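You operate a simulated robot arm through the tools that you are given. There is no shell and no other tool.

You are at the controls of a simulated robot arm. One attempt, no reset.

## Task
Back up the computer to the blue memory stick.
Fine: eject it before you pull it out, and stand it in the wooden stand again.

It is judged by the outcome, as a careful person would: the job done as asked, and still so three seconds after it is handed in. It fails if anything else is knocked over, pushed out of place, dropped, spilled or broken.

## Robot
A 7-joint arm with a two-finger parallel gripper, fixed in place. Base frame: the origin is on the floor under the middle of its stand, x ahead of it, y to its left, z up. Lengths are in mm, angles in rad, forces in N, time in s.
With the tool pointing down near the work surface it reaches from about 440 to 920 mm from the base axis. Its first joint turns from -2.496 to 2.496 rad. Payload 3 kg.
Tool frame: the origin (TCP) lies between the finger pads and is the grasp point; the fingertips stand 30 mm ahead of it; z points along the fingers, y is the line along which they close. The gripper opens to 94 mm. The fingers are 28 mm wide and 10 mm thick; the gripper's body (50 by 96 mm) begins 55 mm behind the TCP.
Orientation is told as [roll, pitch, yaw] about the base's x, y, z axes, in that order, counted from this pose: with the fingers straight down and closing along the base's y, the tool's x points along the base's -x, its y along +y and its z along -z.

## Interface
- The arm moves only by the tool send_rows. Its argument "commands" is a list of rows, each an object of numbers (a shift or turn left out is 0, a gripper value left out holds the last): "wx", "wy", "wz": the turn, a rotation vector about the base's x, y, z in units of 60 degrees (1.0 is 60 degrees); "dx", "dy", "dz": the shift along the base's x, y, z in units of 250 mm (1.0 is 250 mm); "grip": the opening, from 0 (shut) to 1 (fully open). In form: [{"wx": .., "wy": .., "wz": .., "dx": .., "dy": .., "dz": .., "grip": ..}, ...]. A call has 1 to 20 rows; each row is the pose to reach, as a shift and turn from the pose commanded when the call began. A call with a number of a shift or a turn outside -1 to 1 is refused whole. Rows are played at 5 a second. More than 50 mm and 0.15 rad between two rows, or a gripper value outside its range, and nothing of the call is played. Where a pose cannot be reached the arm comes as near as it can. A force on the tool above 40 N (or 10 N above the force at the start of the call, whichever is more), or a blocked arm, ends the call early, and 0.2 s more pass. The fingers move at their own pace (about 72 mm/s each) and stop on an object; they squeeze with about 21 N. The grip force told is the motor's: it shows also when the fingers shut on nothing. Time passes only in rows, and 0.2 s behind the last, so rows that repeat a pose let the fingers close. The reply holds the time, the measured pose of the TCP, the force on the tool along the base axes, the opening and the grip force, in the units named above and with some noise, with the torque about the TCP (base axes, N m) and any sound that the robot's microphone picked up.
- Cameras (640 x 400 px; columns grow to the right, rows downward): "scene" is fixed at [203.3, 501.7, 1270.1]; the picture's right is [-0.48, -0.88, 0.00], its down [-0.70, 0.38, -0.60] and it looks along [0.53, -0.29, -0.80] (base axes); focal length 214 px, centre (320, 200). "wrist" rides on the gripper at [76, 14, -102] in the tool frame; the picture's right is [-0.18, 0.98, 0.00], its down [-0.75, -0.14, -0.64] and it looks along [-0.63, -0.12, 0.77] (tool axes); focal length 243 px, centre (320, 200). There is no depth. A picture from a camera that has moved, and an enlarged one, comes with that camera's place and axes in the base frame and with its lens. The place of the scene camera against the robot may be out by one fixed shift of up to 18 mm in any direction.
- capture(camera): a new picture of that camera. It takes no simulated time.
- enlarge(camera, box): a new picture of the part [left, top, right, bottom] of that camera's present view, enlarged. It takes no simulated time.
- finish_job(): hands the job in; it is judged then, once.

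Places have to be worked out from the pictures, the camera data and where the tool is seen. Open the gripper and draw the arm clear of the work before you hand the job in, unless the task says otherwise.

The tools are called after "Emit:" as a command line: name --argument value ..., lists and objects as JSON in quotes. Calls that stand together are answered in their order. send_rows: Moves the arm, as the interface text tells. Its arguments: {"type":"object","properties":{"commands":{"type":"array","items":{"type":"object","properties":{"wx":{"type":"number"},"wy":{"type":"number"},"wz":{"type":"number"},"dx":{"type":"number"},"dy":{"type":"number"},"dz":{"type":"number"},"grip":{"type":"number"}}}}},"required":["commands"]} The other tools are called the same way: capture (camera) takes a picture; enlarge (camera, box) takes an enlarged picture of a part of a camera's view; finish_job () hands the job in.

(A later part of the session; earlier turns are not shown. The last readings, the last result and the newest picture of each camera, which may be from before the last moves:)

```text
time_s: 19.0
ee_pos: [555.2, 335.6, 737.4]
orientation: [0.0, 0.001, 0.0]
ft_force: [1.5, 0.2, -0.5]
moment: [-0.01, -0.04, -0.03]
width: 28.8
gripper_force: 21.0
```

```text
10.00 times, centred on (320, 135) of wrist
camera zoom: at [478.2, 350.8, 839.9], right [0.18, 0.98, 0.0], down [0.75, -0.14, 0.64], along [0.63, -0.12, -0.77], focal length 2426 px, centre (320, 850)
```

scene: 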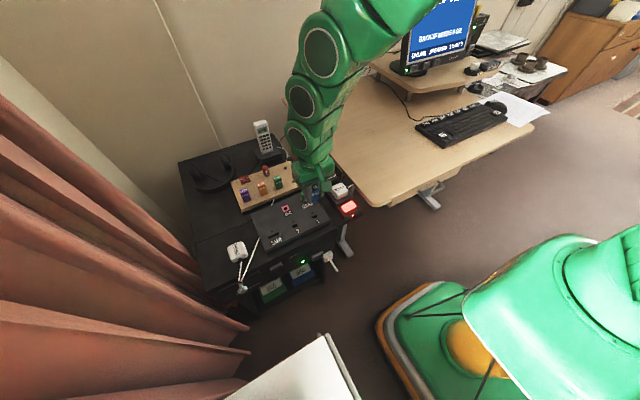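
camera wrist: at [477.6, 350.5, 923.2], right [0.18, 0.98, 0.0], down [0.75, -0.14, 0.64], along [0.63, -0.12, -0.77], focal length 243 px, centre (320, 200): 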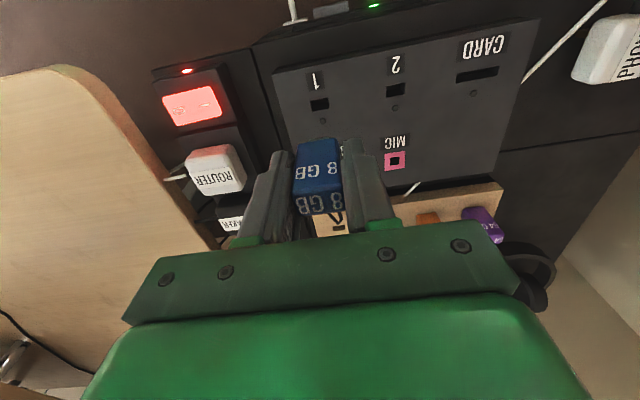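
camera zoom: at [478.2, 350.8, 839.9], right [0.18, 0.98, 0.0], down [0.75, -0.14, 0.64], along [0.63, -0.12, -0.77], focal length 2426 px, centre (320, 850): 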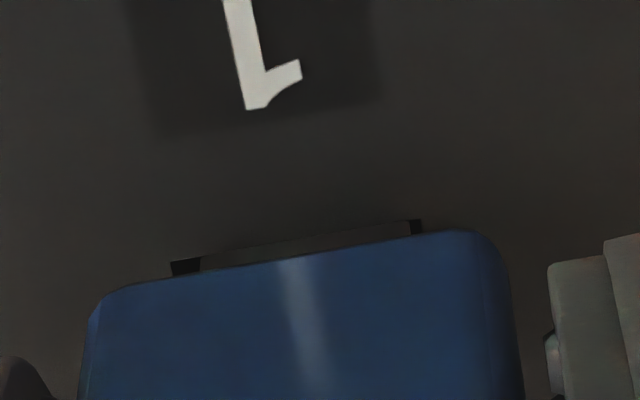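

The connector tip has entered the slot with no force. Continuing down another 4 mm with a small y correction.

Emit:
send_rows --commands '[{"dy": -0.002, "dz": -0.004}, {"dy": -0.002, "dz": -0.01}, {"dy": -0.002, "dz": -0.016}, {"dy": -0.002, "dz": -0.016}]'

Emit:
enlarge --camera "wrist" --box '[285, 105, 365, 165]'

Emit:
enlarge --camera "scene" --box '[295, 190, 335, 230]'

```text
time_s: 20.0
ee_pos: [556.6, 335.3, 732.3]
orientation: [0.001, -0.001, -0.001]
ft_force: [0.2, 0.0, -0.1]
moment: [-0.03, -0.01, 0.01]
width: 29.3
gripper_force: 21.5
```

```text
6.67 times, centred on (325, 135) of wrist
camera zoom: at [478.9, 349.8, 835.5], right [0.18, 0.98, 0.0], down [0.75, -0.14, 0.64], along [0.63, -0.12, -0.77], focal length 1618 px, centre (287, 633)
```

zoom: 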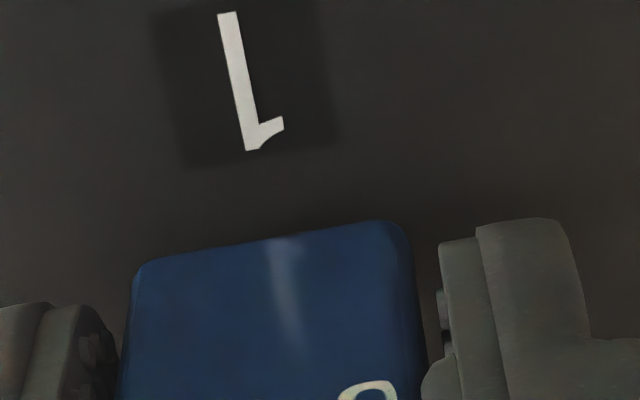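

```text
10.00 times, centred on (315, 210) of scene
camera zoom: at [203.3, 501.7, 1270.1], right [-0.48, -0.88, 0.0], down [-0.7, 0.38, -0.6], along [0.53, -0.29, -0.8], focal length 2145 px, centre (370, 100)
```

zoom: 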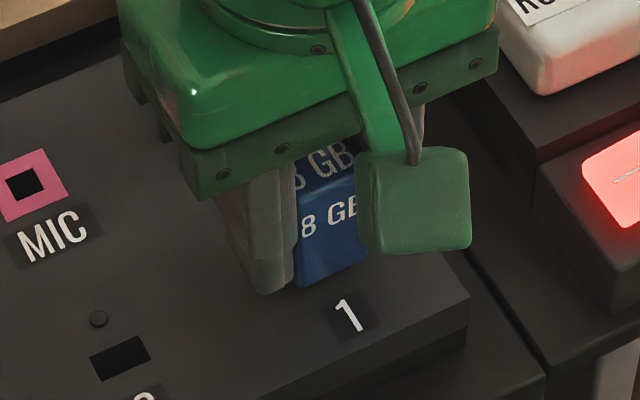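

Still no force at z≈732.5. I'll continue down ~2.5 mm in small steps to seat it.

Emit:
send_rows --commands '[{"dz": -0.003}, {"dz": -0.006}, {"dz": -0.009}, {"dz": -0.009}]'

Emit:
enlarge --camera "wrist" --box '[285, 105, 365, 165]'

Emit:
capture --camera "scene"

```text
time_s: 21.0
ee_pos: [556.0, 335.3, 731.0]
orientation: [0.0, 0.0, 0.001]
ft_force: [0.3, 0.0, -0.3]
moment: [-0.02, -0.01, 0.01]
width: 28.9
gripper_force: 20.7
```

```text
6.67 times, centred on (325, 135) of wrist
camera zoom: at [478.6, 350.0, 833.4], right [0.18, 0.98, 0.0], down [0.75, -0.14, 0.64], along [0.63, -0.12, -0.77], focal length 1618 px, centre (287, 633)
```

zoom: 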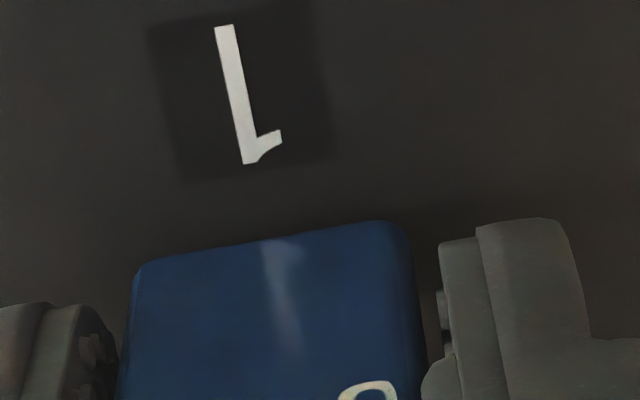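

```text
taken
```

scene: 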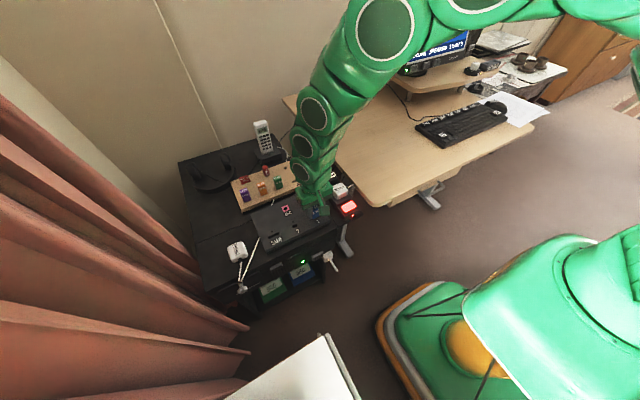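

Still free; continuing in 1 mm steps down until contact.

Emit:
send_rows --commands '[{"dz": -0.003}, {"dz": -0.006}, {"dz": -0.009}, {"dz": -0.009}]'

Emit:
enlarge --camera "wrist" --box '[285, 105, 365, 165]'

Emit:
enlarge --camera "scene" --box '[295, 190, 335, 230]'

```text
time_s: 22.0
ee_pos: [555.1, 336.0, 728.5]
orientation: [0.0, 0.0, 0.0]
ft_force: [2.9, -0.3, 0.1]
moment: [0.02, -0.14, 0.02]
width: 29.1
gripper_force: 20.8
```

```text
6.67 times, centred on (325, 135) of wrist
camera zoom: at [478.4, 350.4, 830.6], right [0.18, 0.98, 0.0], down [0.75, -0.14, 0.64], along [0.63, -0.12, -0.77], focal length 1618 px, centre (287, 633)
```

zoom: 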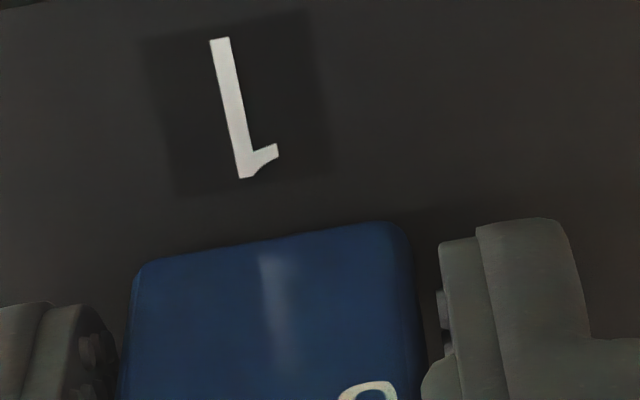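

```text
10.00 times, centred on (315, 210) of scene
camera zoom: at [203.3, 501.7, 1270.1], right [-0.48, -0.88, 0.0], down [-0.7, 0.38, -0.6], along [0.53, -0.29, -0.8], focal length 2145 px, centre (370, 100)
```

zoom: 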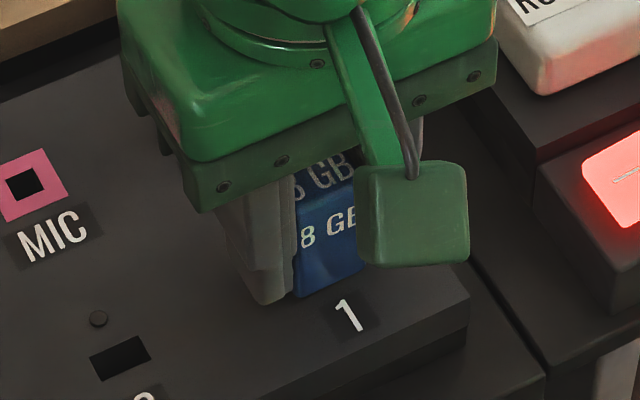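

A slight side force (slot wall contact), still not bottomed. Continuing down in 1 mm steps.

Emit:
send_rows --commands '[{"dz": -0.003}, {"dz": -0.006}, {"dz": -0.009}, {"dz": -0.012}, {"dz": -0.012}]'

Emit:
enlarge --camera "wrist" --box '[285, 105, 365, 165]'

Emit:
enlarge --camera "scene" --box '[295, 190, 335, 230]'

```text
time_s: 23.2
ee_pos: [554.5, 334.9, 724.9]
orientation: [0.001, 0.0, -0.001]
ft_force: [4.5, 2.4, 6.1]
moment: [0.09, -0.17, -0.01]
width: 29.0
gripper_force: 20.1
```

```text
6.67 times, centred on (325, 135) of wrist
camera zoom: at [478.2, 350.1, 827.8], right [0.18, 0.98, 0.0], down [0.75, -0.14, 0.64], along [0.63, -0.12, -0.77], focal length 1618 px, centre (287, 633)
```

zoom: 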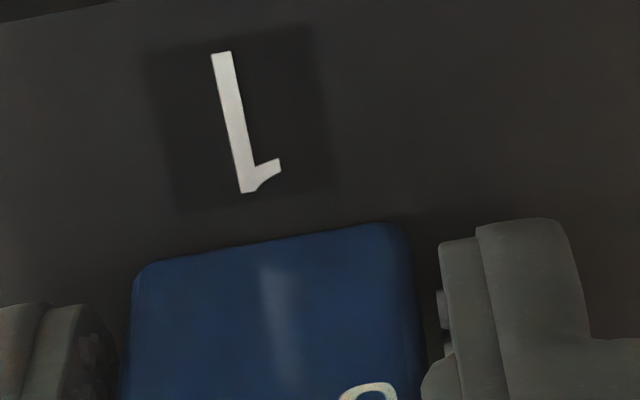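

```text
10.00 times, centred on (315, 210) of scene
camera zoom: at [203.3, 501.7, 1270.1], right [-0.48, -0.88, 0.0], down [-0.7, 0.38, -0.6], along [0.53, -0.29, -0.8], focal length 2145 px, centre (370, 100)
```

zoom: 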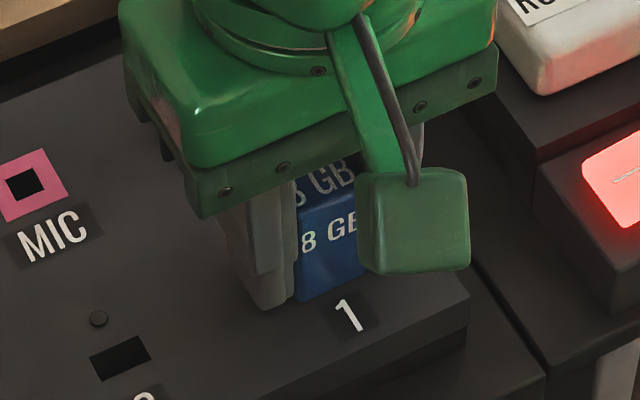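

Vertical force of 6 N has begun — it's seating. Pressing gently a bit further to be sure it's home.

Emit:
send_rows --commands '[{"dz": -0.002}, {"dz": -0.004}, {"dz": -0.006}, {"dz": -0.006}]'

Emit:
capture --camera "scene"

Emit:
enlarge --camera "scene" --box '[395, 0, 485, 80]'

Emit:
enlarge --camera "wrist" --box '[285, 105, 365, 165]'

```text
time_s: 24.2
ee_pos: [555.2, 335.8, 722.9]
orientation: [-0.001, -0.001, 0.0]
ft_force: [1.2, 4.9, 14.6]
moment: [0.17, 0.05, -0.07]
width: 29.2
gripper_force: 21.6
```

```text
taken
```

scene: 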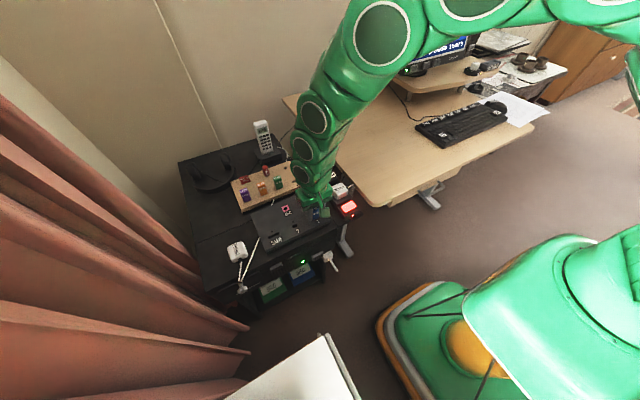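

```text
5.00 times, centred on (440, 40) of scene
camera zoom: at [203.3, 501.7, 1270.1], right [-0.48, -0.88, 0.0], down [-0.7, 0.38, -0.6], along [0.53, -0.29, -0.8], focal length 1072 px, centre (-280, 1000)
```

zoom: 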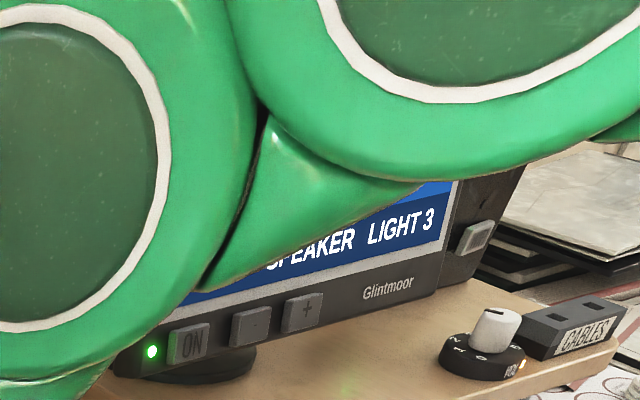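

```text
6.67 times, centred on (325, 135) of wrist
camera zoom: at [477.8, 349.9, 826.5], right [0.18, 0.98, 0.0], down [0.75, -0.14, 0.64], along [0.63, -0.12, -0.77], focal length 1618 px, centre (287, 633)
```

zoom: 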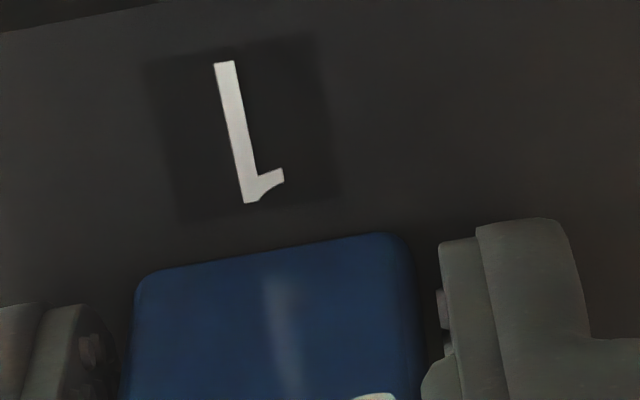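

The stick bottomed out (fingers slipped ~2 mm at 15 N), body at panel level. Releasing and rising to look at it.

Emit:
send_rows --commands '[{"grip": 0.4}, {"grip": 0.6}, {"grip": 0.6}, {"dz": 0.1, "grip": 0.6}, {"dz": 0.2, "grip": 0.6}, {"dz": 0.36, "grip": 0.6}, {"dz": 0.4, "grip": 0.6}, {"dz": 0.4, "grip": 0.6}]'

Emit:
capture --camera "wrist"

Emit:
enlarge --camera "wrist" --box '[260, 60, 380, 150]'

Emit:
enlarge --camera "scene" --box '[270, 160, 350, 240]'

```text
time_s: 26.0
ee_pos: [554.5, 334.3, 822.9]
orientation: [0.0, 0.001, 0.001]
ft_force: [0.0, -0.3, 0.3]
moment: [0.0, 0.0, 0.03]
width: 56.5
gripper_force: 0.0
```

```text
taken
camera wrist: at [477.6, 349.1, 925.4], right [0.18, 0.98, 0.0], down [0.75, -0.14, 0.64], along [0.63, -0.12, -0.77], focal length 243 px, centre (320, 200)
```

wrist: 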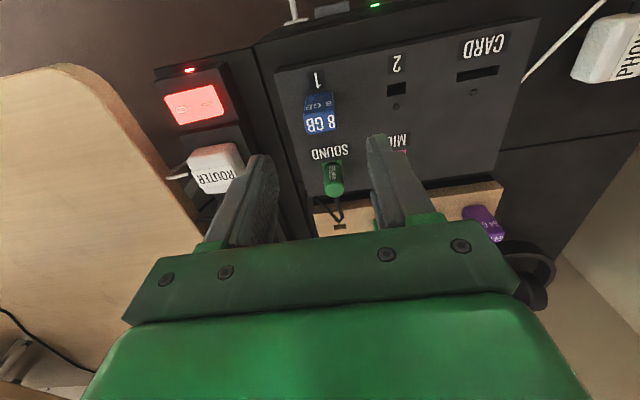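

```text
4.44 times, centred on (320, 105) of wrist
camera zoom: at [477.6, 349.1, 925.4], right [0.18, 0.98, 0.0], down [0.75, -0.14, 0.64], along [0.63, -0.12, -0.77], focal length 1078 px, centre (320, 622)
```

zoom: 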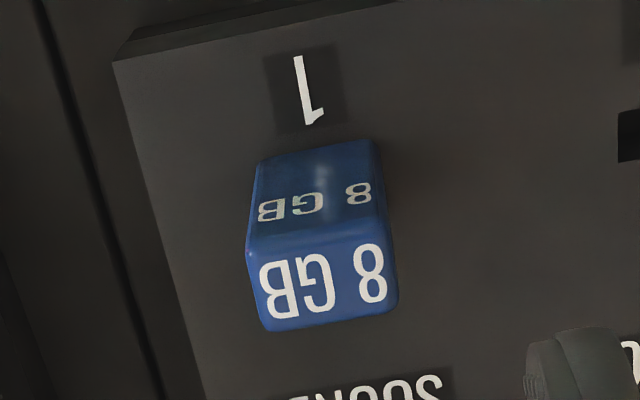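

```text
5.00 times, centred on (310, 200) of scene
camera zoom: at [203.3, 501.7, 1270.1], right [-0.48, -0.88, 0.0], down [-0.7, 0.38, -0.6], along [0.53, -0.29, -0.8], focal length 1072 px, centre (370, 200)
```

zoom: 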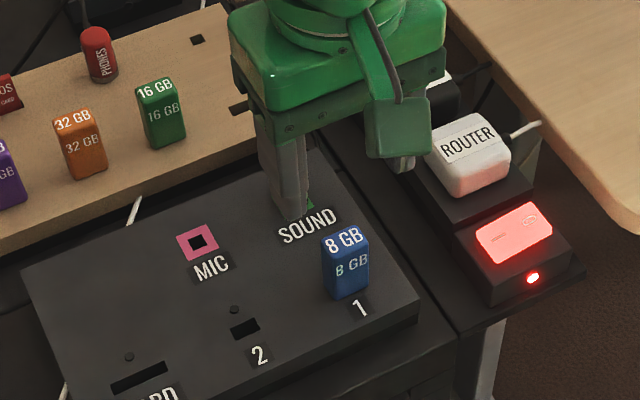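

The stick stands seated in port 1. I'll raise the arm and swing toward the keyboard so the screen becomes visible.

Emit:
send_rows --commands '[{"dz": 0.16}, {"dz": 0.32, "dy": -0.04}, {"dz": 0.45, "dy": -0.14, "dx": 0.03}, {"dz": 0.504, "dy": -0.3, "dx": 0.06}, {"dz": 0.504, "dy": -0.46, "dx": 0.1}, {"dz": 0.504, "dy": -0.62, "dx": 0.13}, {"dz": 0.504, "dy": -0.78, "dx": 0.16}, {"dz": 0.504, "dy": -0.9, "dx": 0.18}, {"dz": 0.504, "dy": -0.944, "dx": 0.18}, {"dz": 0.504, "dy": -0.944, "dx": 0.18}]'

Emit:
capture --camera "scene"

Emit:
enlarge --camera "scene" --box '[390, 0, 490, 80]'

Emit:
capture --camera "wrist"

Emit:
enlarge --camera "scene" --box '[280, 180, 350, 240]'

```text
time_s: 28.2
ee_pos: [598.5, 101.7, 949.8]
orientation: [0.0, 0.0, -0.001]
ft_force: [0.4, -0.1, -0.4]
moment: [-0.01, -0.01, 0.01]
width: 56.2
gripper_force: 0.0
```

```text
taken
```

scene: 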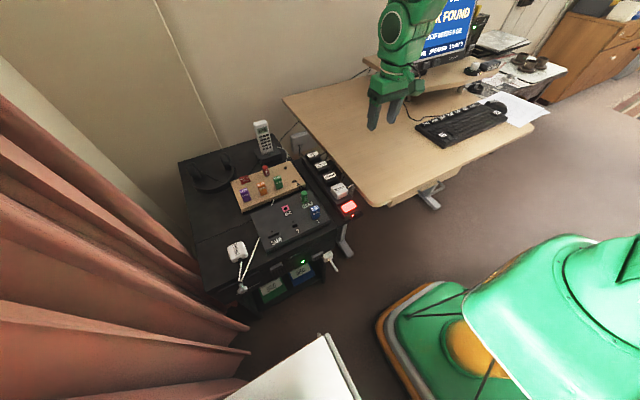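

```text
5.00 times, centred on (440, 40) of scene
camera zoom: at [203.3, 501.7, 1270.1], right [-0.48, -0.88, 0.0], down [-0.7, 0.38, -0.6], along [0.53, -0.29, -0.8], focal length 1072 px, centre (-280, 1000)
```

zoom: 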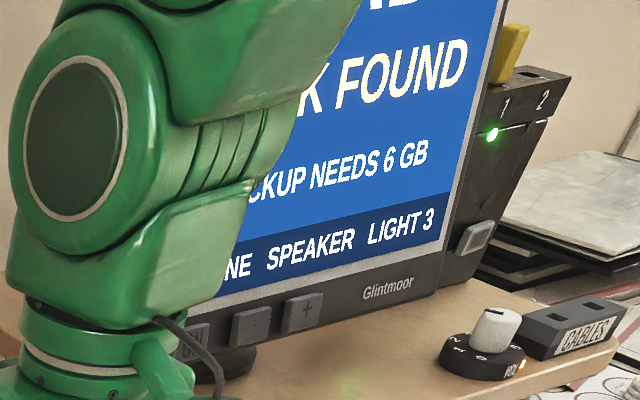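

```text
taken
camera wrist: at [522.0, 115.7, 1052.4], right [0.18, 0.98, 0.0], down [0.75, -0.14, 0.64], along [0.63, -0.12, -0.77], focal length 243 px, centre (320, 200)
```

wrist: 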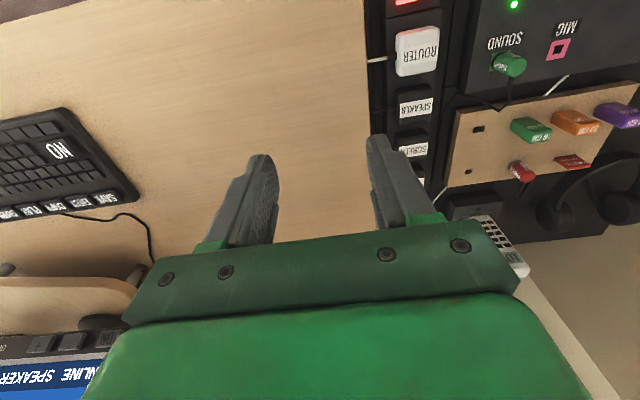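

```text
6.67 times, centred on (315, 210) of scene
camera zoom: at [203.3, 501.7, 1270.1], right [-0.48, -0.88, 0.0], down [-0.7, 0.38, -0.6], along [0.53, -0.29, -0.8], focal length 1430 px, centre (353, 133)
```

zoom: 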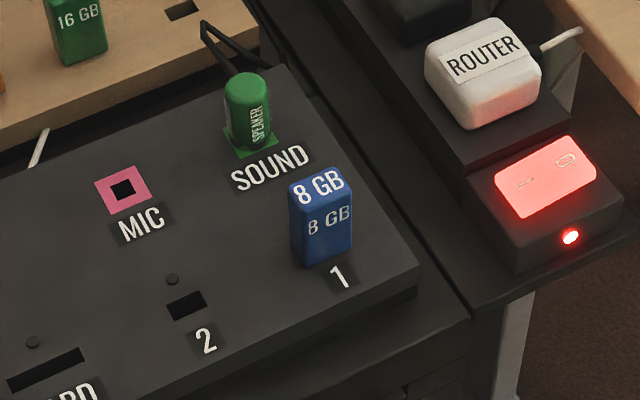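

The screen now shows "… STICK FOUND" and port 1's light is green. I'll pull the arm back to see the entire screen and the keyboard.

Emit:
send_rows --commands '[{"dx": -0.08, "dy": -0.12}, {"dx": -0.16, "dy": -0.26}, {"dx": -0.24, "dy": -0.4}, {"dx": -0.32, "dy": -0.54}, {"dx": -0.4, "dy": -0.68}, {"dx": -0.44, "dy": -0.84}, {"dx": -0.44, "dy": -1.0}, {"dx": -0.44, "dy": -1.0}]'

Emit:
capture --camera "scene"

Emit:
enlarge --camera "scene" --box '[395, 0, 495, 80]'

Emit:
capture --camera "wrist"

```text
time_s: 30.0
ee_pos: [489.0, -151.3, 948.6]
orientation: [0.0, 0.0, -0.001]
ft_force: [0.2, 0.5, 0.2]
moment: [0.0, -0.01, 0.01]
width: 56.4
gripper_force: 0.0
```

```text
taken
```

scene: 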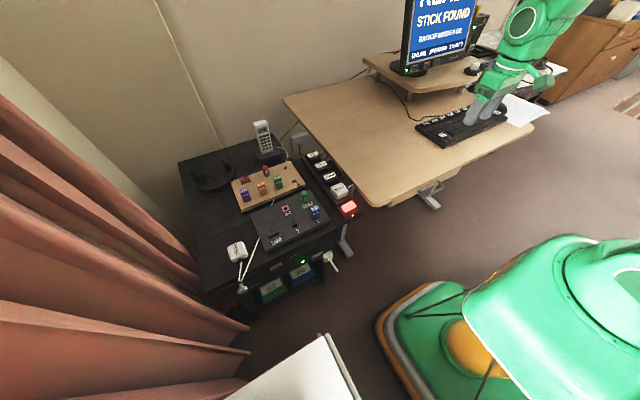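

```text
5.00 times, centred on (445, 40) of scene
camera zoom: at [203.3, 501.7, 1270.1], right [-0.48, -0.88, 0.0], down [-0.7, 0.38, -0.6], along [0.53, -0.29, -0.8], focal length 1072 px, centre (-305, 1000)
```

zoom: 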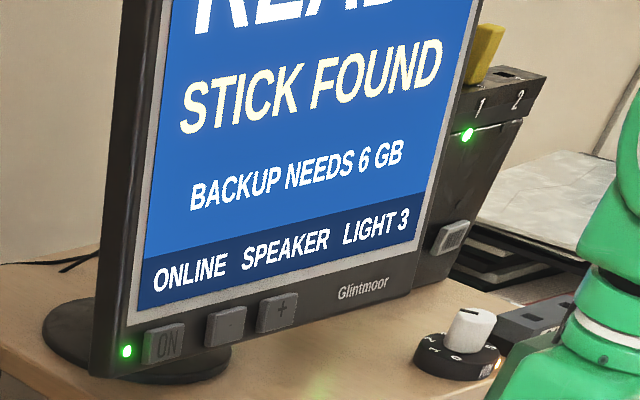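

```text
taken
camera wrist: at [411.6, -135.5, 1051.4], right [0.18, 0.98, 0.0], down [0.75, -0.14, 0.64], along [0.63, -0.12, -0.77], focal length 243 px, centre (320, 200)
```

wrist: 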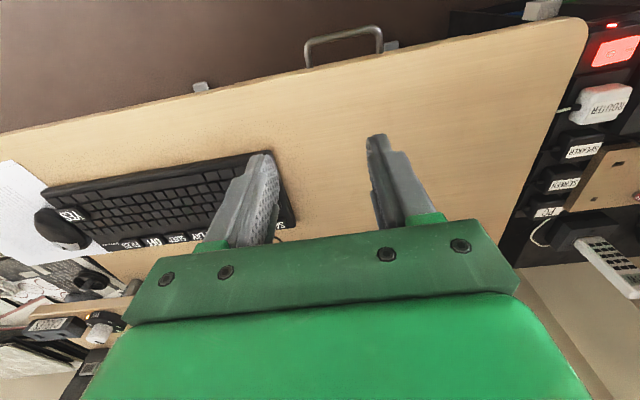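

Screen: "READY / STICK FOUND / BACKUP NEEDS 6 GB". Next: localise the keyboard's SAVE and EJECT keys with wrist stereo.

Emit:
send_rows --commands '[{"dx": 0.08, "dy": -0.14}, {"dx": 0.16, "dy": -0.28}, {"dx": 0.24, "dy": -0.42}, {"dx": 0.28, "dy": -0.56, "dz": -0.08}, {"dx": 0.28, "dy": -0.56, "dz": -0.08}]'

Emit:
capture --camera "wrist"

Emit:
enlarge --camera "wrist" --box '[260, 100, 420, 220]'

Emit:
send_rows --commands '[{"dx": 0.14, "grip": 0.3}, {"dx": 0.28, "grip": 0.0}, {"dx": 0.36, "grip": 0.0}, {"dx": 0.36, "grip": 0.0}]'

Emit:
capture --camera "wrist"

Emit:
enlarge --camera "wrist" --box '[260, 40, 420, 160]'

```text
time_s: 31.2
ee_pos: [558.0, -290.5, 930.0]
orientation: [0.0, 0.001, -0.001]
ft_force: [-0.6, 0.6, -0.5]
moment: [-0.02, -0.01, -0.01]
width: 56.2
gripper_force: 0.1
```

```text
taken
camera wrist: at [481.2, -275.2, 1033.4], right [0.18, 0.98, 0.0], down [0.75, -0.14, 0.64], along [0.63, -0.12, -0.77], focal length 243 px, centre (320, 200)
```

wrist: 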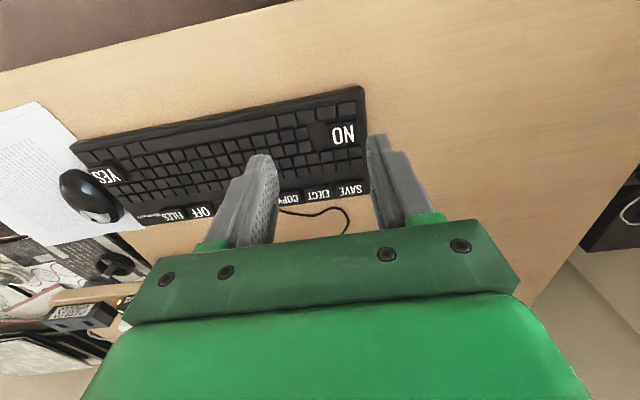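

```text
3.33 times, centred on (340, 160) of wrist
camera zoom: at [481.2, -275.2, 1033.4], right [0.18, 0.98, 0.0], down [0.75, -0.14, 0.64], along [0.63, -0.12, -0.77], focal length 809 px, centre (253, 333)
```

zoom: 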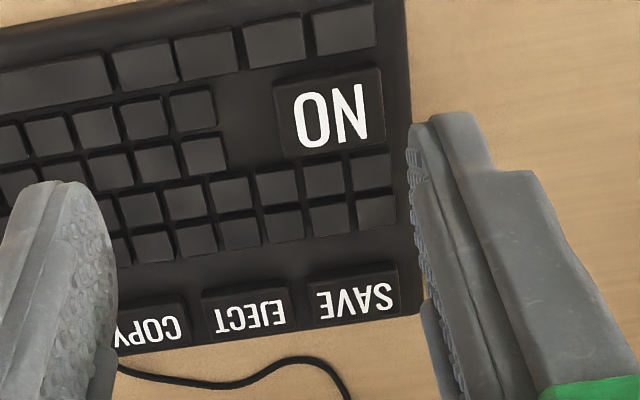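

```text
time_s: 32.2
ee_pos: [649.8, -290.6, 930.8]
orientation: [0.0, -0.001, 0.0]
ft_force: [0.3, -0.1, -0.1]
moment: [-0.01, 0.0, 0.0]
width: 0.0
gripper_force: 20.6
```

```text
taken
camera wrist: at [572.4, -274.4, 1033.2], right [0.18, 0.98, 0.0], down [0.75, -0.14, 0.64], along [0.63, -0.12, -0.77], focal length 243 px, centre (320, 200)
```

wrist: 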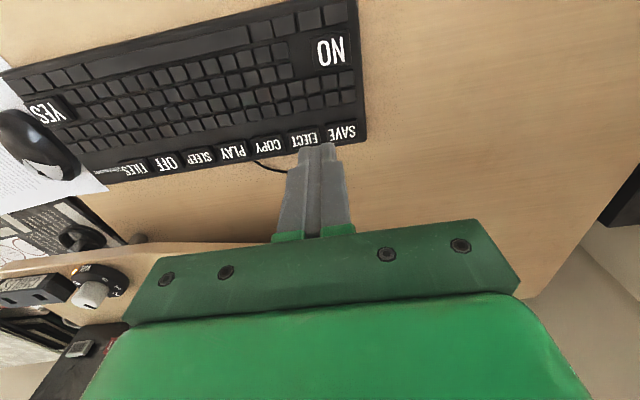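

```text
3.33 times, centred on (340, 100) of wrist
camera zoom: at [572.4, -274.4, 1033.2], right [0.18, 0.98, 0.0], down [0.75, -0.14, 0.64], along [0.63, -0.12, -0.77], focal length 809 px, centre (253, 533)
```

zoom: 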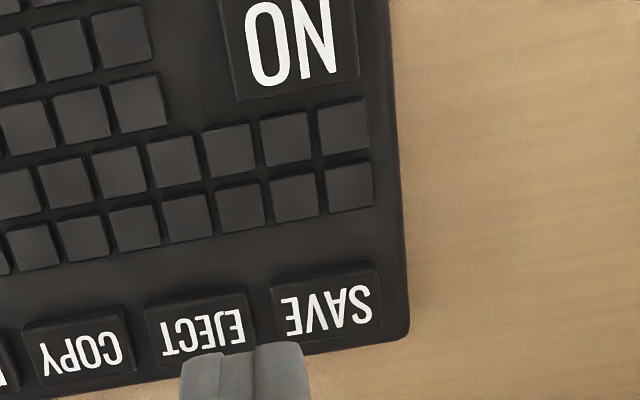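

SAVE key centre ≈ (709, −272, z≈740), EJECT ≈ 50 mm further in −y; keys are ~41×25 mm, so the closed fingertips (20×28) fit. I'll hover above SAVE first.

Emit:
send_rows --commands '[{"dx": 0.08, "dy": 0.025, "dz": -0.12}, {"dx": 0.16, "dy": 0.05, "dz": -0.24}, {"dx": 0.22, "dy": 0.07, "dz": -0.36}, {"dx": 0.236, "dy": 0.073, "dz": -0.46}, {"dx": 0.236, "dy": 0.073, "dz": -0.52}, {"dx": 0.236, "dy": 0.073, "dz": -0.52}]'

Emit:
capture --camera "wrist"

Emit:
enlarge --camera "wrist" --box '[240, 90, 400, 210]'

Emit:
capture --camera "scene"

```text
time_s: 33.6
ee_pos: [707.7, -272.6, 799.8]
orientation: [-0.001, 0.001, -0.001]
ft_force: [0.5, 0.5, 0.9]
moment: [-0.01, 0.01, -0.03]
width: 0.0
gripper_force: 21.0
```

```text
taken
camera wrist: at [631.5, -257.6, 903.3], right [0.18, 0.98, 0.0], down [0.75, -0.14, 0.64], along [0.63, -0.12, -0.77], focal length 243 px, centre (320, 200)
```

wrist: 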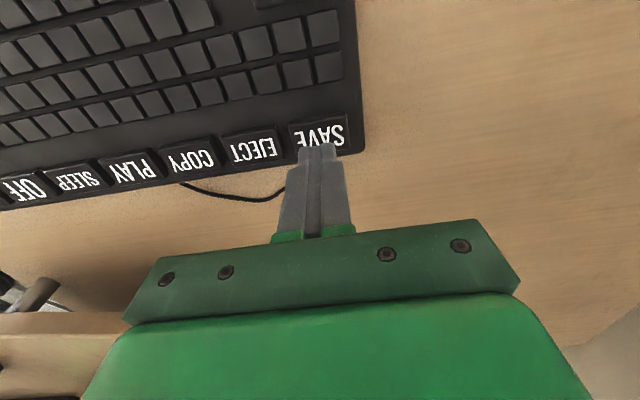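

```text
3.33 times, centred on (320, 150) of wrist
camera zoom: at [631.5, -257.6, 903.3], right [0.18, 0.98, 0.0], down [0.75, -0.14, 0.64], along [0.63, -0.12, -0.77], focal length 809 px, centre (320, 367)
```

zoom: 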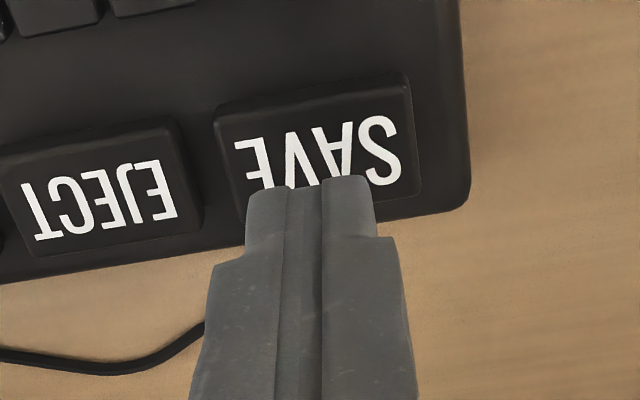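

```text
taken
```

scene: 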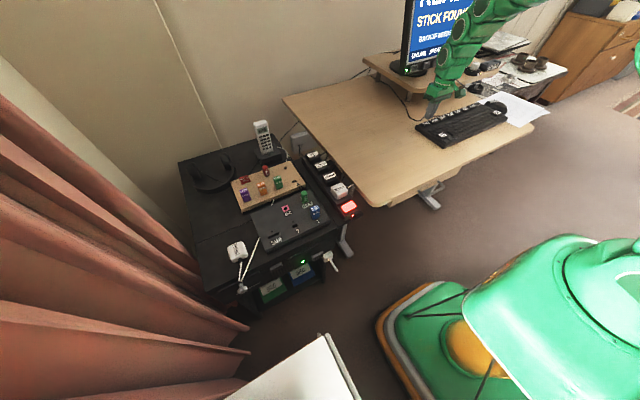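

The fingertips are centred over SAVE. I'll descend and press gently in small steps, watching force/sound.

Emit:
send_rows --commands '[{"dz": -0.06}, {"dz": -0.1}, {"dz": -0.11}, {"dz": -0.118}, {"dz": -0.124}]'

Emit:
enlarge --camera "wrist" --box '[240, 90, 400, 210]'

Emit:
enlarge --camera "scene" --box '[395, 0, 495, 80]'

```text
time_s: 34.8
ee_pos: [710.8, -272.1, 770.8]
orientation: [-0.002, 0.0, 0.001]
ft_force: [-9.8, -1.9, 18.1]
moment: [-0.06, 0.33, 0.0]
width: 0.0
gripper_force: 21.1
heard: click
```

```text
3.33 times, centred on (320, 150) of wrist
camera zoom: at [632.6, -257.4, 872.4], right [0.18, 0.98, 0.0], down [0.75, -0.14, 0.64], along [0.63, -0.12, -0.77], focal length 809 px, centre (320, 367)
```

zoom: 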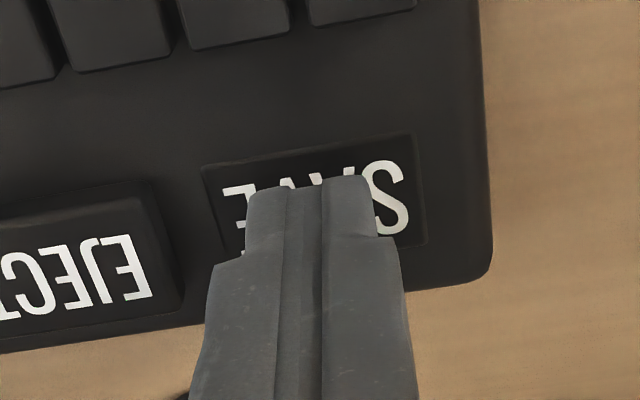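

```text
5.00 times, centred on (445, 40) of scene
camera zoom: at [203.3, 501.7, 1270.1], right [-0.48, -0.88, 0.0], down [-0.7, 0.38, -0.6], along [0.53, -0.29, -0.8], focal length 1072 px, centre (-305, 1000)
```

zoom: 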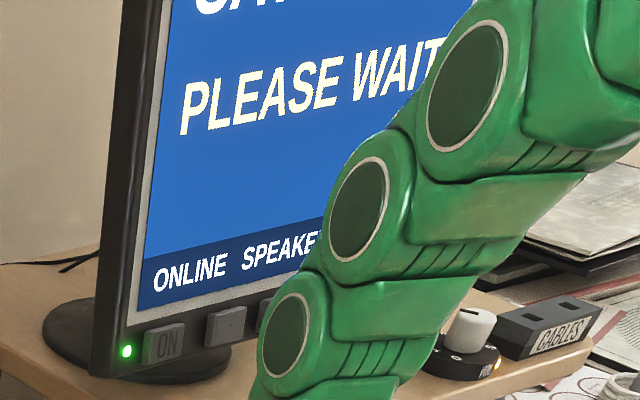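

Click heard and the screen says "SAVING… PLEASE WAIT". Raising off the key and waiting.

Emit:
send_rows --commands '[{"dz": 0.02}, {"dz": 0.08}, {"dz": 0.14}, {"dz": 0.14}]'

Emit:
capture --camera "scene"

Emit:
enlarge --camera "scene" --box '[395, 0, 495, 80]'

Emit:
capture --camera "wrist"

```text
time_s: 35.8
ee_pos: [709.8, -272.4, 804.6]
orientation: [-0.001, 0.0, -0.001]
ft_force: [0.5, 0.2, 0.1]
moment: [-0.04, 0.0, 0.04]
width: 0.0
gripper_force: 20.8
```

```text
taken
```

scene: 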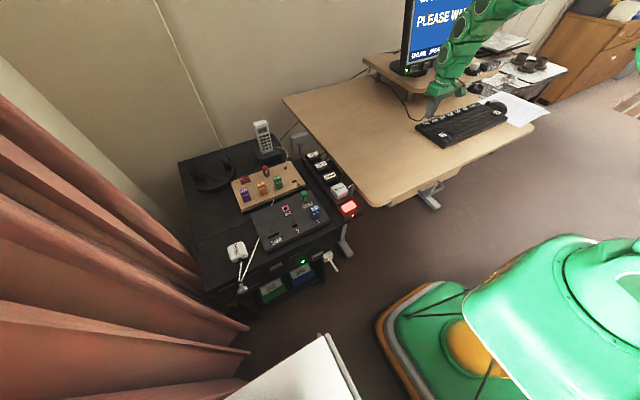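

```text
5.00 times, centred on (445, 40) of scene
camera zoom: at [203.3, 501.7, 1270.1], right [-0.48, -0.88, 0.0], down [-0.7, 0.38, -0.6], along [0.53, -0.29, -0.8], focal length 1072 px, centre (-305, 1000)
```

zoom: 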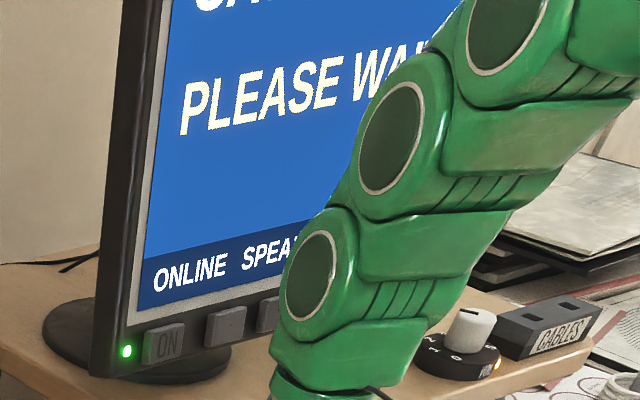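

```text
taken
camera wrist: at [632.3, -258.0, 907.6], right [0.18, 0.98, 0.0], down [0.75, -0.14, 0.64], along [0.63, -0.12, -0.77], focal length 243 px, centre (320, 200)
```

wrist: 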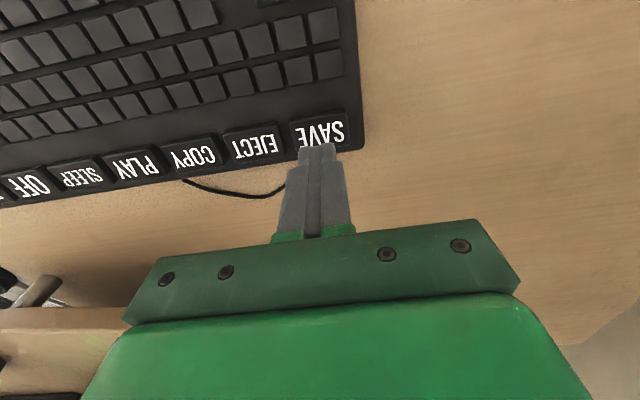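

Still saving. I'll back off to clear the view of the screen and wait.

Emit:
send_rows --commands '[{"dx": -0.1, "dz": 0.1}, {"dx": -0.26, "dy": -0.06, "dz": 0.186}, {"dx": -0.4, "dy": -0.14, "dz": 0.186}, {"dx": -0.436, "dy": -0.198, "dz": 0.186}, {"dx": -0.436, "dy": -0.198, "dz": 0.186}, {"dx": -0.436, "dy": -0.198, "dz": 0.186}, {"dx": -0.436, "dy": -0.198, "dz": 0.186}, {"dx": -0.436, "dy": -0.198, "dz": 0.186}]'

Emit:
enlarge --camera "scene" --box '[395, 0, 495, 80]'

Emit:
enlarge --camera "scene" --box '[280, 180, 350, 240]'

```text
time_s: 37.6
ee_pos: [601.6, -324.6, 850.0]
orientation: [0.001, 0.0, -0.001]
ft_force: [0.1, 0.4, -0.2]
moment: [-0.02, -0.02, 0.0]
width: 0.0
gripper_force: 21.2
```

```text
5.00 times, centred on (445, 40) of scene
camera zoom: at [203.3, 501.7, 1270.1], right [-0.48, -0.88, 0.0], down [-0.7, 0.38, -0.6], along [0.53, -0.29, -0.8], focal length 1072 px, centre (-305, 1000)
```

zoom: 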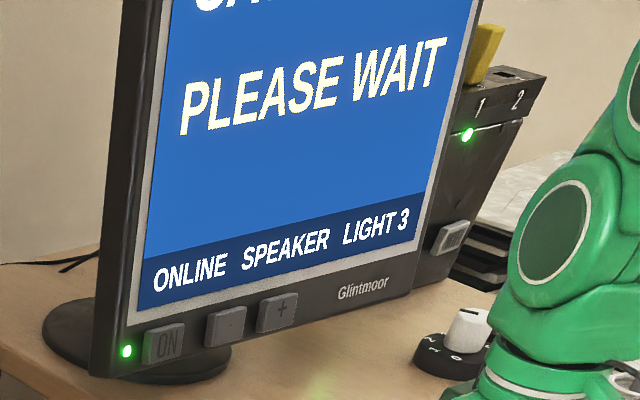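

```text
6.67 times, centred on (315, 210) of scene
camera zoom: at [203.3, 501.7, 1270.1], right [-0.48, -0.88, 0.0], down [-0.7, 0.38, -0.6], along [0.53, -0.29, -0.8], focal length 1430 px, centre (353, 133)
```

zoom: 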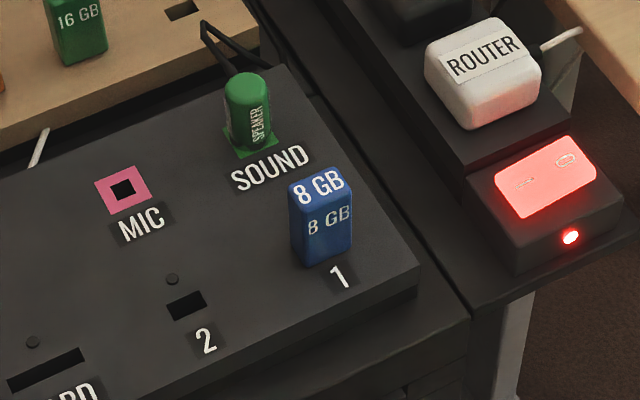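

Still "PLEASE WAIT". Holding still for a few seconds.

Emit:
send_rows --commands '[{"dx": 0}, {"dx": 0}, {"dx": 0}, {"dx": 0}, {"dx": 0}, {"dx": 0}, {"dx": 0}, {"dx": 0}, {"dx": 0}, {"dx": 0}, {"dx": 0}, {"dx": 0}, {"dx": 0}, {"dx": 0}, {"dx": 0}]'

Emit:
enlarge --camera "scene" --box '[395, 0, 495, 80]'

```text
time_s: 40.8
ee_pos: [601.2, -323.8, 849.6]
orientation: [0.0, 0.0, 0.0]
ft_force: [-0.1, 0.3, 0.4]
moment: [-0.06, 0.03, 0.0]
width: 0.0
gripper_force: 21.0
```

```text
5.00 times, centred on (445, 40) of scene
camera zoom: at [203.3, 501.7, 1270.1], right [-0.48, -0.88, 0.0], down [-0.7, 0.38, -0.6], along [0.53, -0.29, -0.8], focal length 1072 px, centre (-305, 1000)
```

zoom: 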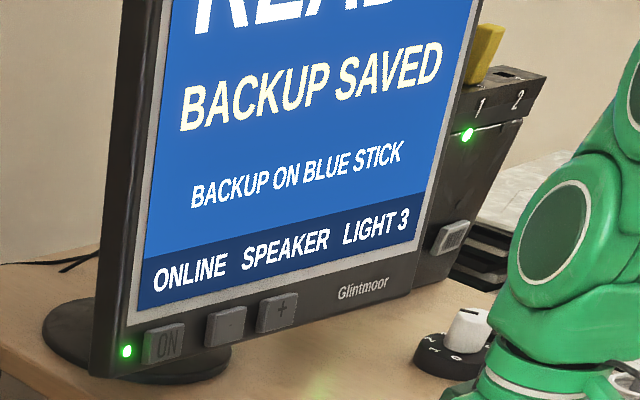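

"BACKUP SAVED – BACKUP ON BLUE STICK". Now hover over the EJECT key.

Emit:
send_rows --commands '[{"dx": 0.16}, {"dx": 0.32}, {"dx": 0.41, "dz": -0.08}, {"dx": 0.432, "dz": -0.18}, {"dx": 0.432, "dz": -0.2}, {"dx": 0.432, "dz": -0.2}]'

Emit:
enlarge --camera "wrist" --box '[240, 90, 400, 210]'

```text
time_s: 42.2
ee_pos: [709.4, -323.0, 798.7]
orientation: [-0.002, -0.001, -0.001]
ft_force: [-0.5, 0.0, -0.2]
moment: [-0.02, 0.01, 0.01]
width: 0.0
gripper_force: 20.6
```

```text
3.33 times, centred on (320, 150) of wrist
camera zoom: at [631.6, -308.0, 902.6], right [0.18, 0.98, 0.0], down [0.75, -0.14, 0.64], along [0.63, -0.12, -0.77], focal length 809 px, centre (320, 367)
```

zoom: 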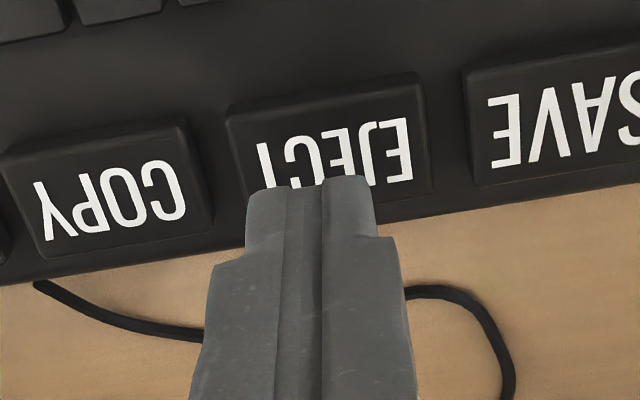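

Fingertips are over EJECT (about 1.5 mm off-centre, corrected). Pressing with the same depth as before.

Emit:
send_rows --commands '[{"dy": 0.006, "dz": -0.06}, {"dy": 0.006, "dz": -0.1}, {"dy": 0.006, "dz": -0.11}, {"dy": 0.006, "dz": -0.118}, {"dy": 0.006, "dz": -0.124}]'

Emit:
enlarge --camera "wrist" --box '[240, 90, 400, 210]'

Emit:
enlarge --camera "scene" --box '[395, 0, 495, 80]'

```text
time_s: 43.4
ee_pos: [709.7, -320.2, 770.3]
orientation: [0.002, -0.002, -0.002]
ft_force: [-3.2, 0.9, 16.5]
moment: [-0.01, 0.14, 0.05]
width: 0.0
gripper_force: 20.8
heard: click
```

```text
3.33 times, centred on (320, 150) of wrist
camera zoom: at [631.6, -305.9, 873.0], right [0.18, 0.98, 0.0], down [0.75, -0.14, 0.64], along [0.63, -0.12, -0.77], focal length 809 px, centre (320, 367)
```

zoom: 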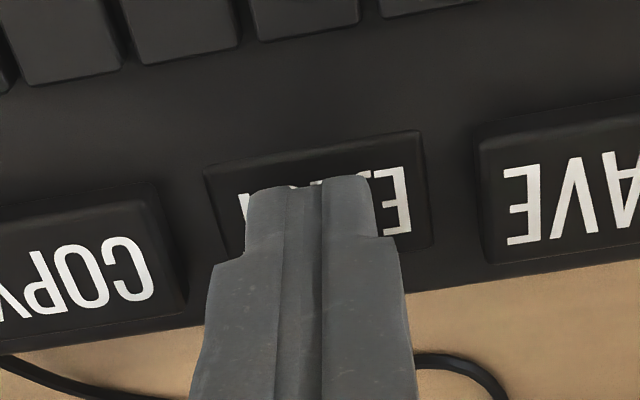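

```text
5.00 times, centred on (445, 40) of scene
camera zoom: at [203.3, 501.7, 1270.1], right [-0.48, -0.88, 0.0], down [-0.7, 0.38, -0.6], along [0.53, -0.29, -0.8], focal length 1072 px, centre (-305, 1000)
```

zoom: 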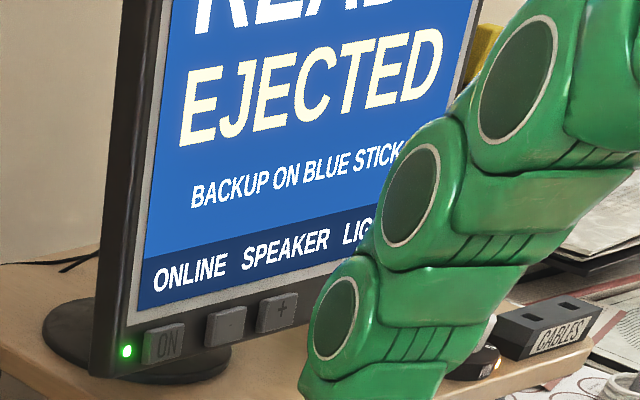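

"EJECTED". Raising off the key and starting back, lifting clear first.

Emit:
send_rows --commands '[{"dz": 0.02}, {"dz": 0.1}, {"dz": 0.2}, {"dx": -0.08, "dz": 0.34}, {"dx": -0.2, "dz": 0.46, "dy": 0.04}, {"dx": -0.3, "dz": 0.56, "dy": 0.14}, {"dx": -0.4, "dz": 0.64, "dy": 0.26}, {"dx": -0.432, "dz": 0.72, "dy": 0.42}, {"dx": -0.432, "dz": 0.72, "dy": 0.6}, {"dx": -0.432, "dz": 0.72, "dy": 0.78}, {"dx": -0.432, "dz": 0.72, "dy": 0.94}, {"dx": -0.432, "dz": 0.72, "dy": 1.0}, {"dx": -0.432, "dz": 0.72, "dy": 1.0}]'

Emit:
capture --camera "scene"

Emit:
enlarge --camera "scene" --box '[395, 0, 495, 80]'

Emit:
enlarge --camera "scene" --box '[400, 60, 560, 160]'

```text
time_s: 46.2
ee_pos: [599.8, -69.9, 947.4]
orientation: [0.0, 0.0, -0.001]
ft_force: [-0.1, 0.6, -0.2]
moment: [-0.01, 0.04, 0.01]
width: 0.0
gripper_force: 20.9
```

```text
taken
```

scene: 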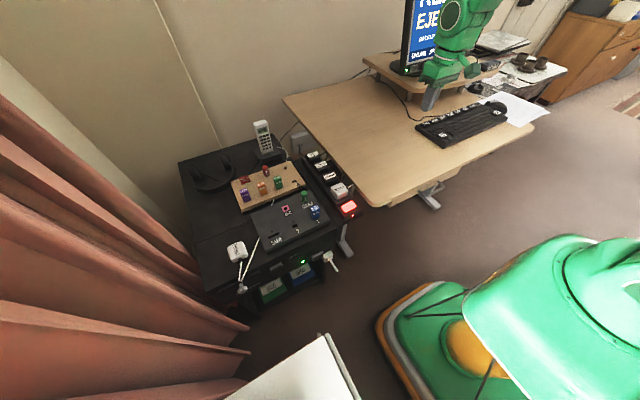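

```text
5.00 times, centred on (445, 40) of scene
camera zoom: at [203.3, 501.7, 1270.1], right [-0.48, -0.88, 0.0], down [-0.7, 0.38, -0.6], along [0.53, -0.29, -0.8], focal length 1072 px, centre (-305, 1000)
```

zoom: 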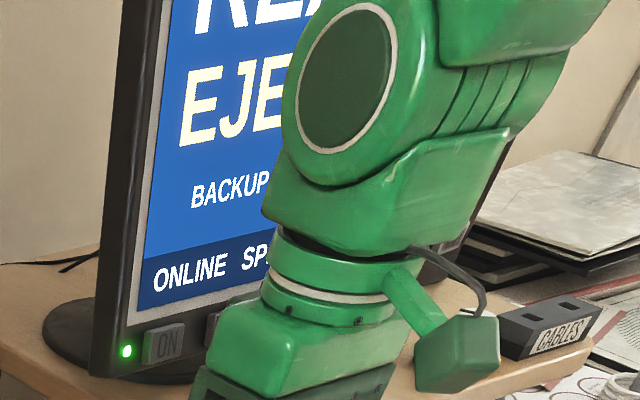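

```text
4.00 times, centred on (480, 110) of scene
camera zoom: at [203.3, 501.7, 1270.1], right [-0.48, -0.88, 0.0], down [-0.7, 0.38, -0.6], along [0.53, -0.29, -0.8], focal length 858 px, centre (-320, 560)
```

zoom: 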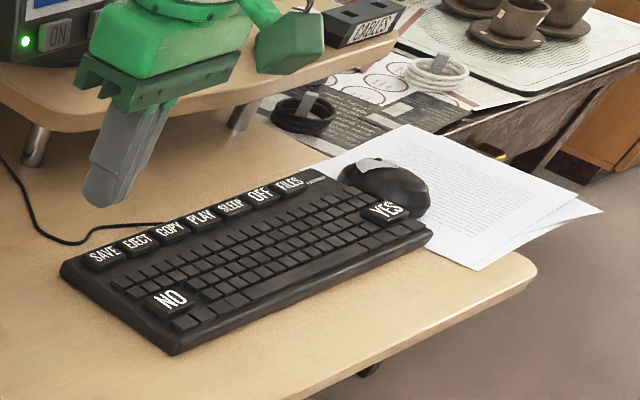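

Everything's in place. Swinging back over port 1 (high), opening the gripper on the way.

Emit:
send_rows --commands '[{"dy": 0.16}, {"dy": 0.34}, {"dy": 0.52, "dx": -0.04}, {"dy": 0.7, "dx": -0.08}, {"dy": 0.88, "dx": -0.14, "grip": 0.3}, {"dy": 1.0, "dx": -0.18, "grip": 0.6}, {"dy": 1.0, "dx": -0.18, "grip": 0.6}]'

Emit:
send_rows --commands '[{"dy": 0.16}, {"dy": 0.34}, {"dy": 0.5, "dz": -0.08}, {"dy": 0.6, "dz": -0.2}, {"dy": 0.623, "dz": -0.36}, {"dy": 0.623, "dz": -0.48}, {"dy": 0.623, "dz": -0.5}, {"dy": 0.623, "dz": -0.5}]'

Emit:
capture --camera "wrist"

Emit:
enlarge --camera "wrist" --box '[260, 60, 380, 150]'

Emit:
capture --camera "scene"

```text
time_s: 47.8
ee_pos: [557.1, 180.1, 951.6]
orientation: [0.001, -0.001, 0.0]
ft_force: [-0.2, 0.0, -0.1]
moment: [0.01, -0.01, -0.01]
width: 56.5
gripper_force: 0.0
```

```text
time_s: 49.6
ee_pos: [555.4, 333.9, 823.0]
orientation: [0.001, 0.0, 0.0]
ft_force: [0.5, 0.7, 0.4]
moment: [0.04, -0.02, 0.04]
width: 56.3
gripper_force: 0.1
```

```text
taken
camera wrist: at [478.3, 349.2, 926.1], right [0.18, 0.98, 0.0], down [0.75, -0.14, 0.64], along [0.63, -0.12, -0.77], focal length 243 px, centre (320, 200)
```

wrist: 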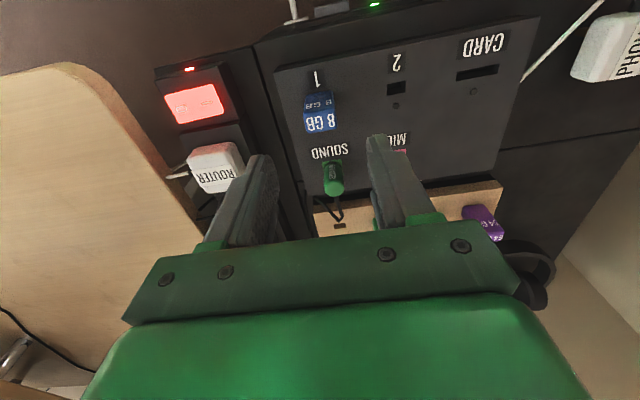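

```text
4.44 times, centred on (320, 105) of wrist
camera zoom: at [478.3, 349.2, 926.1], right [0.18, 0.98, 0.0], down [0.75, -0.14, 0.64], along [0.63, -0.12, -0.77], focal length 1078 px, centre (320, 622)
```

zoom: 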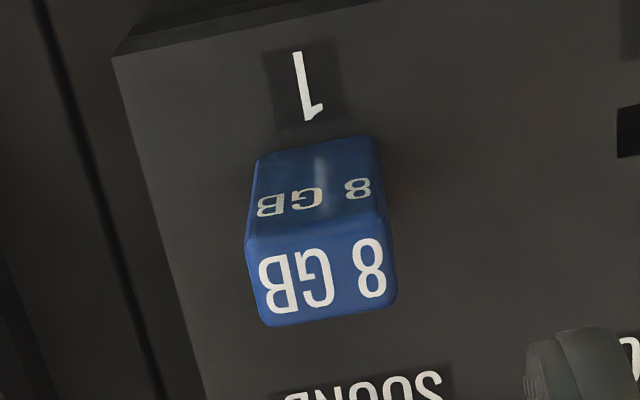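

```text
taken
```

scene: 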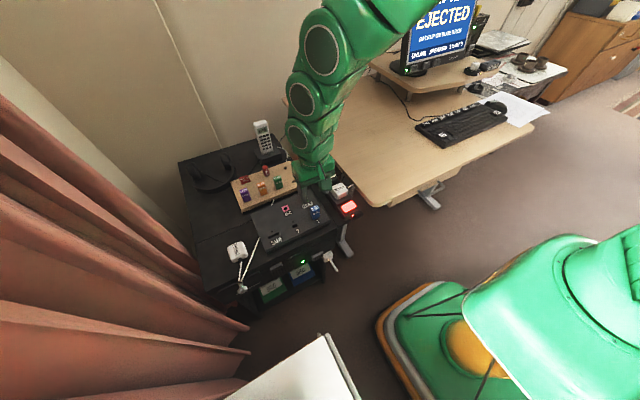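

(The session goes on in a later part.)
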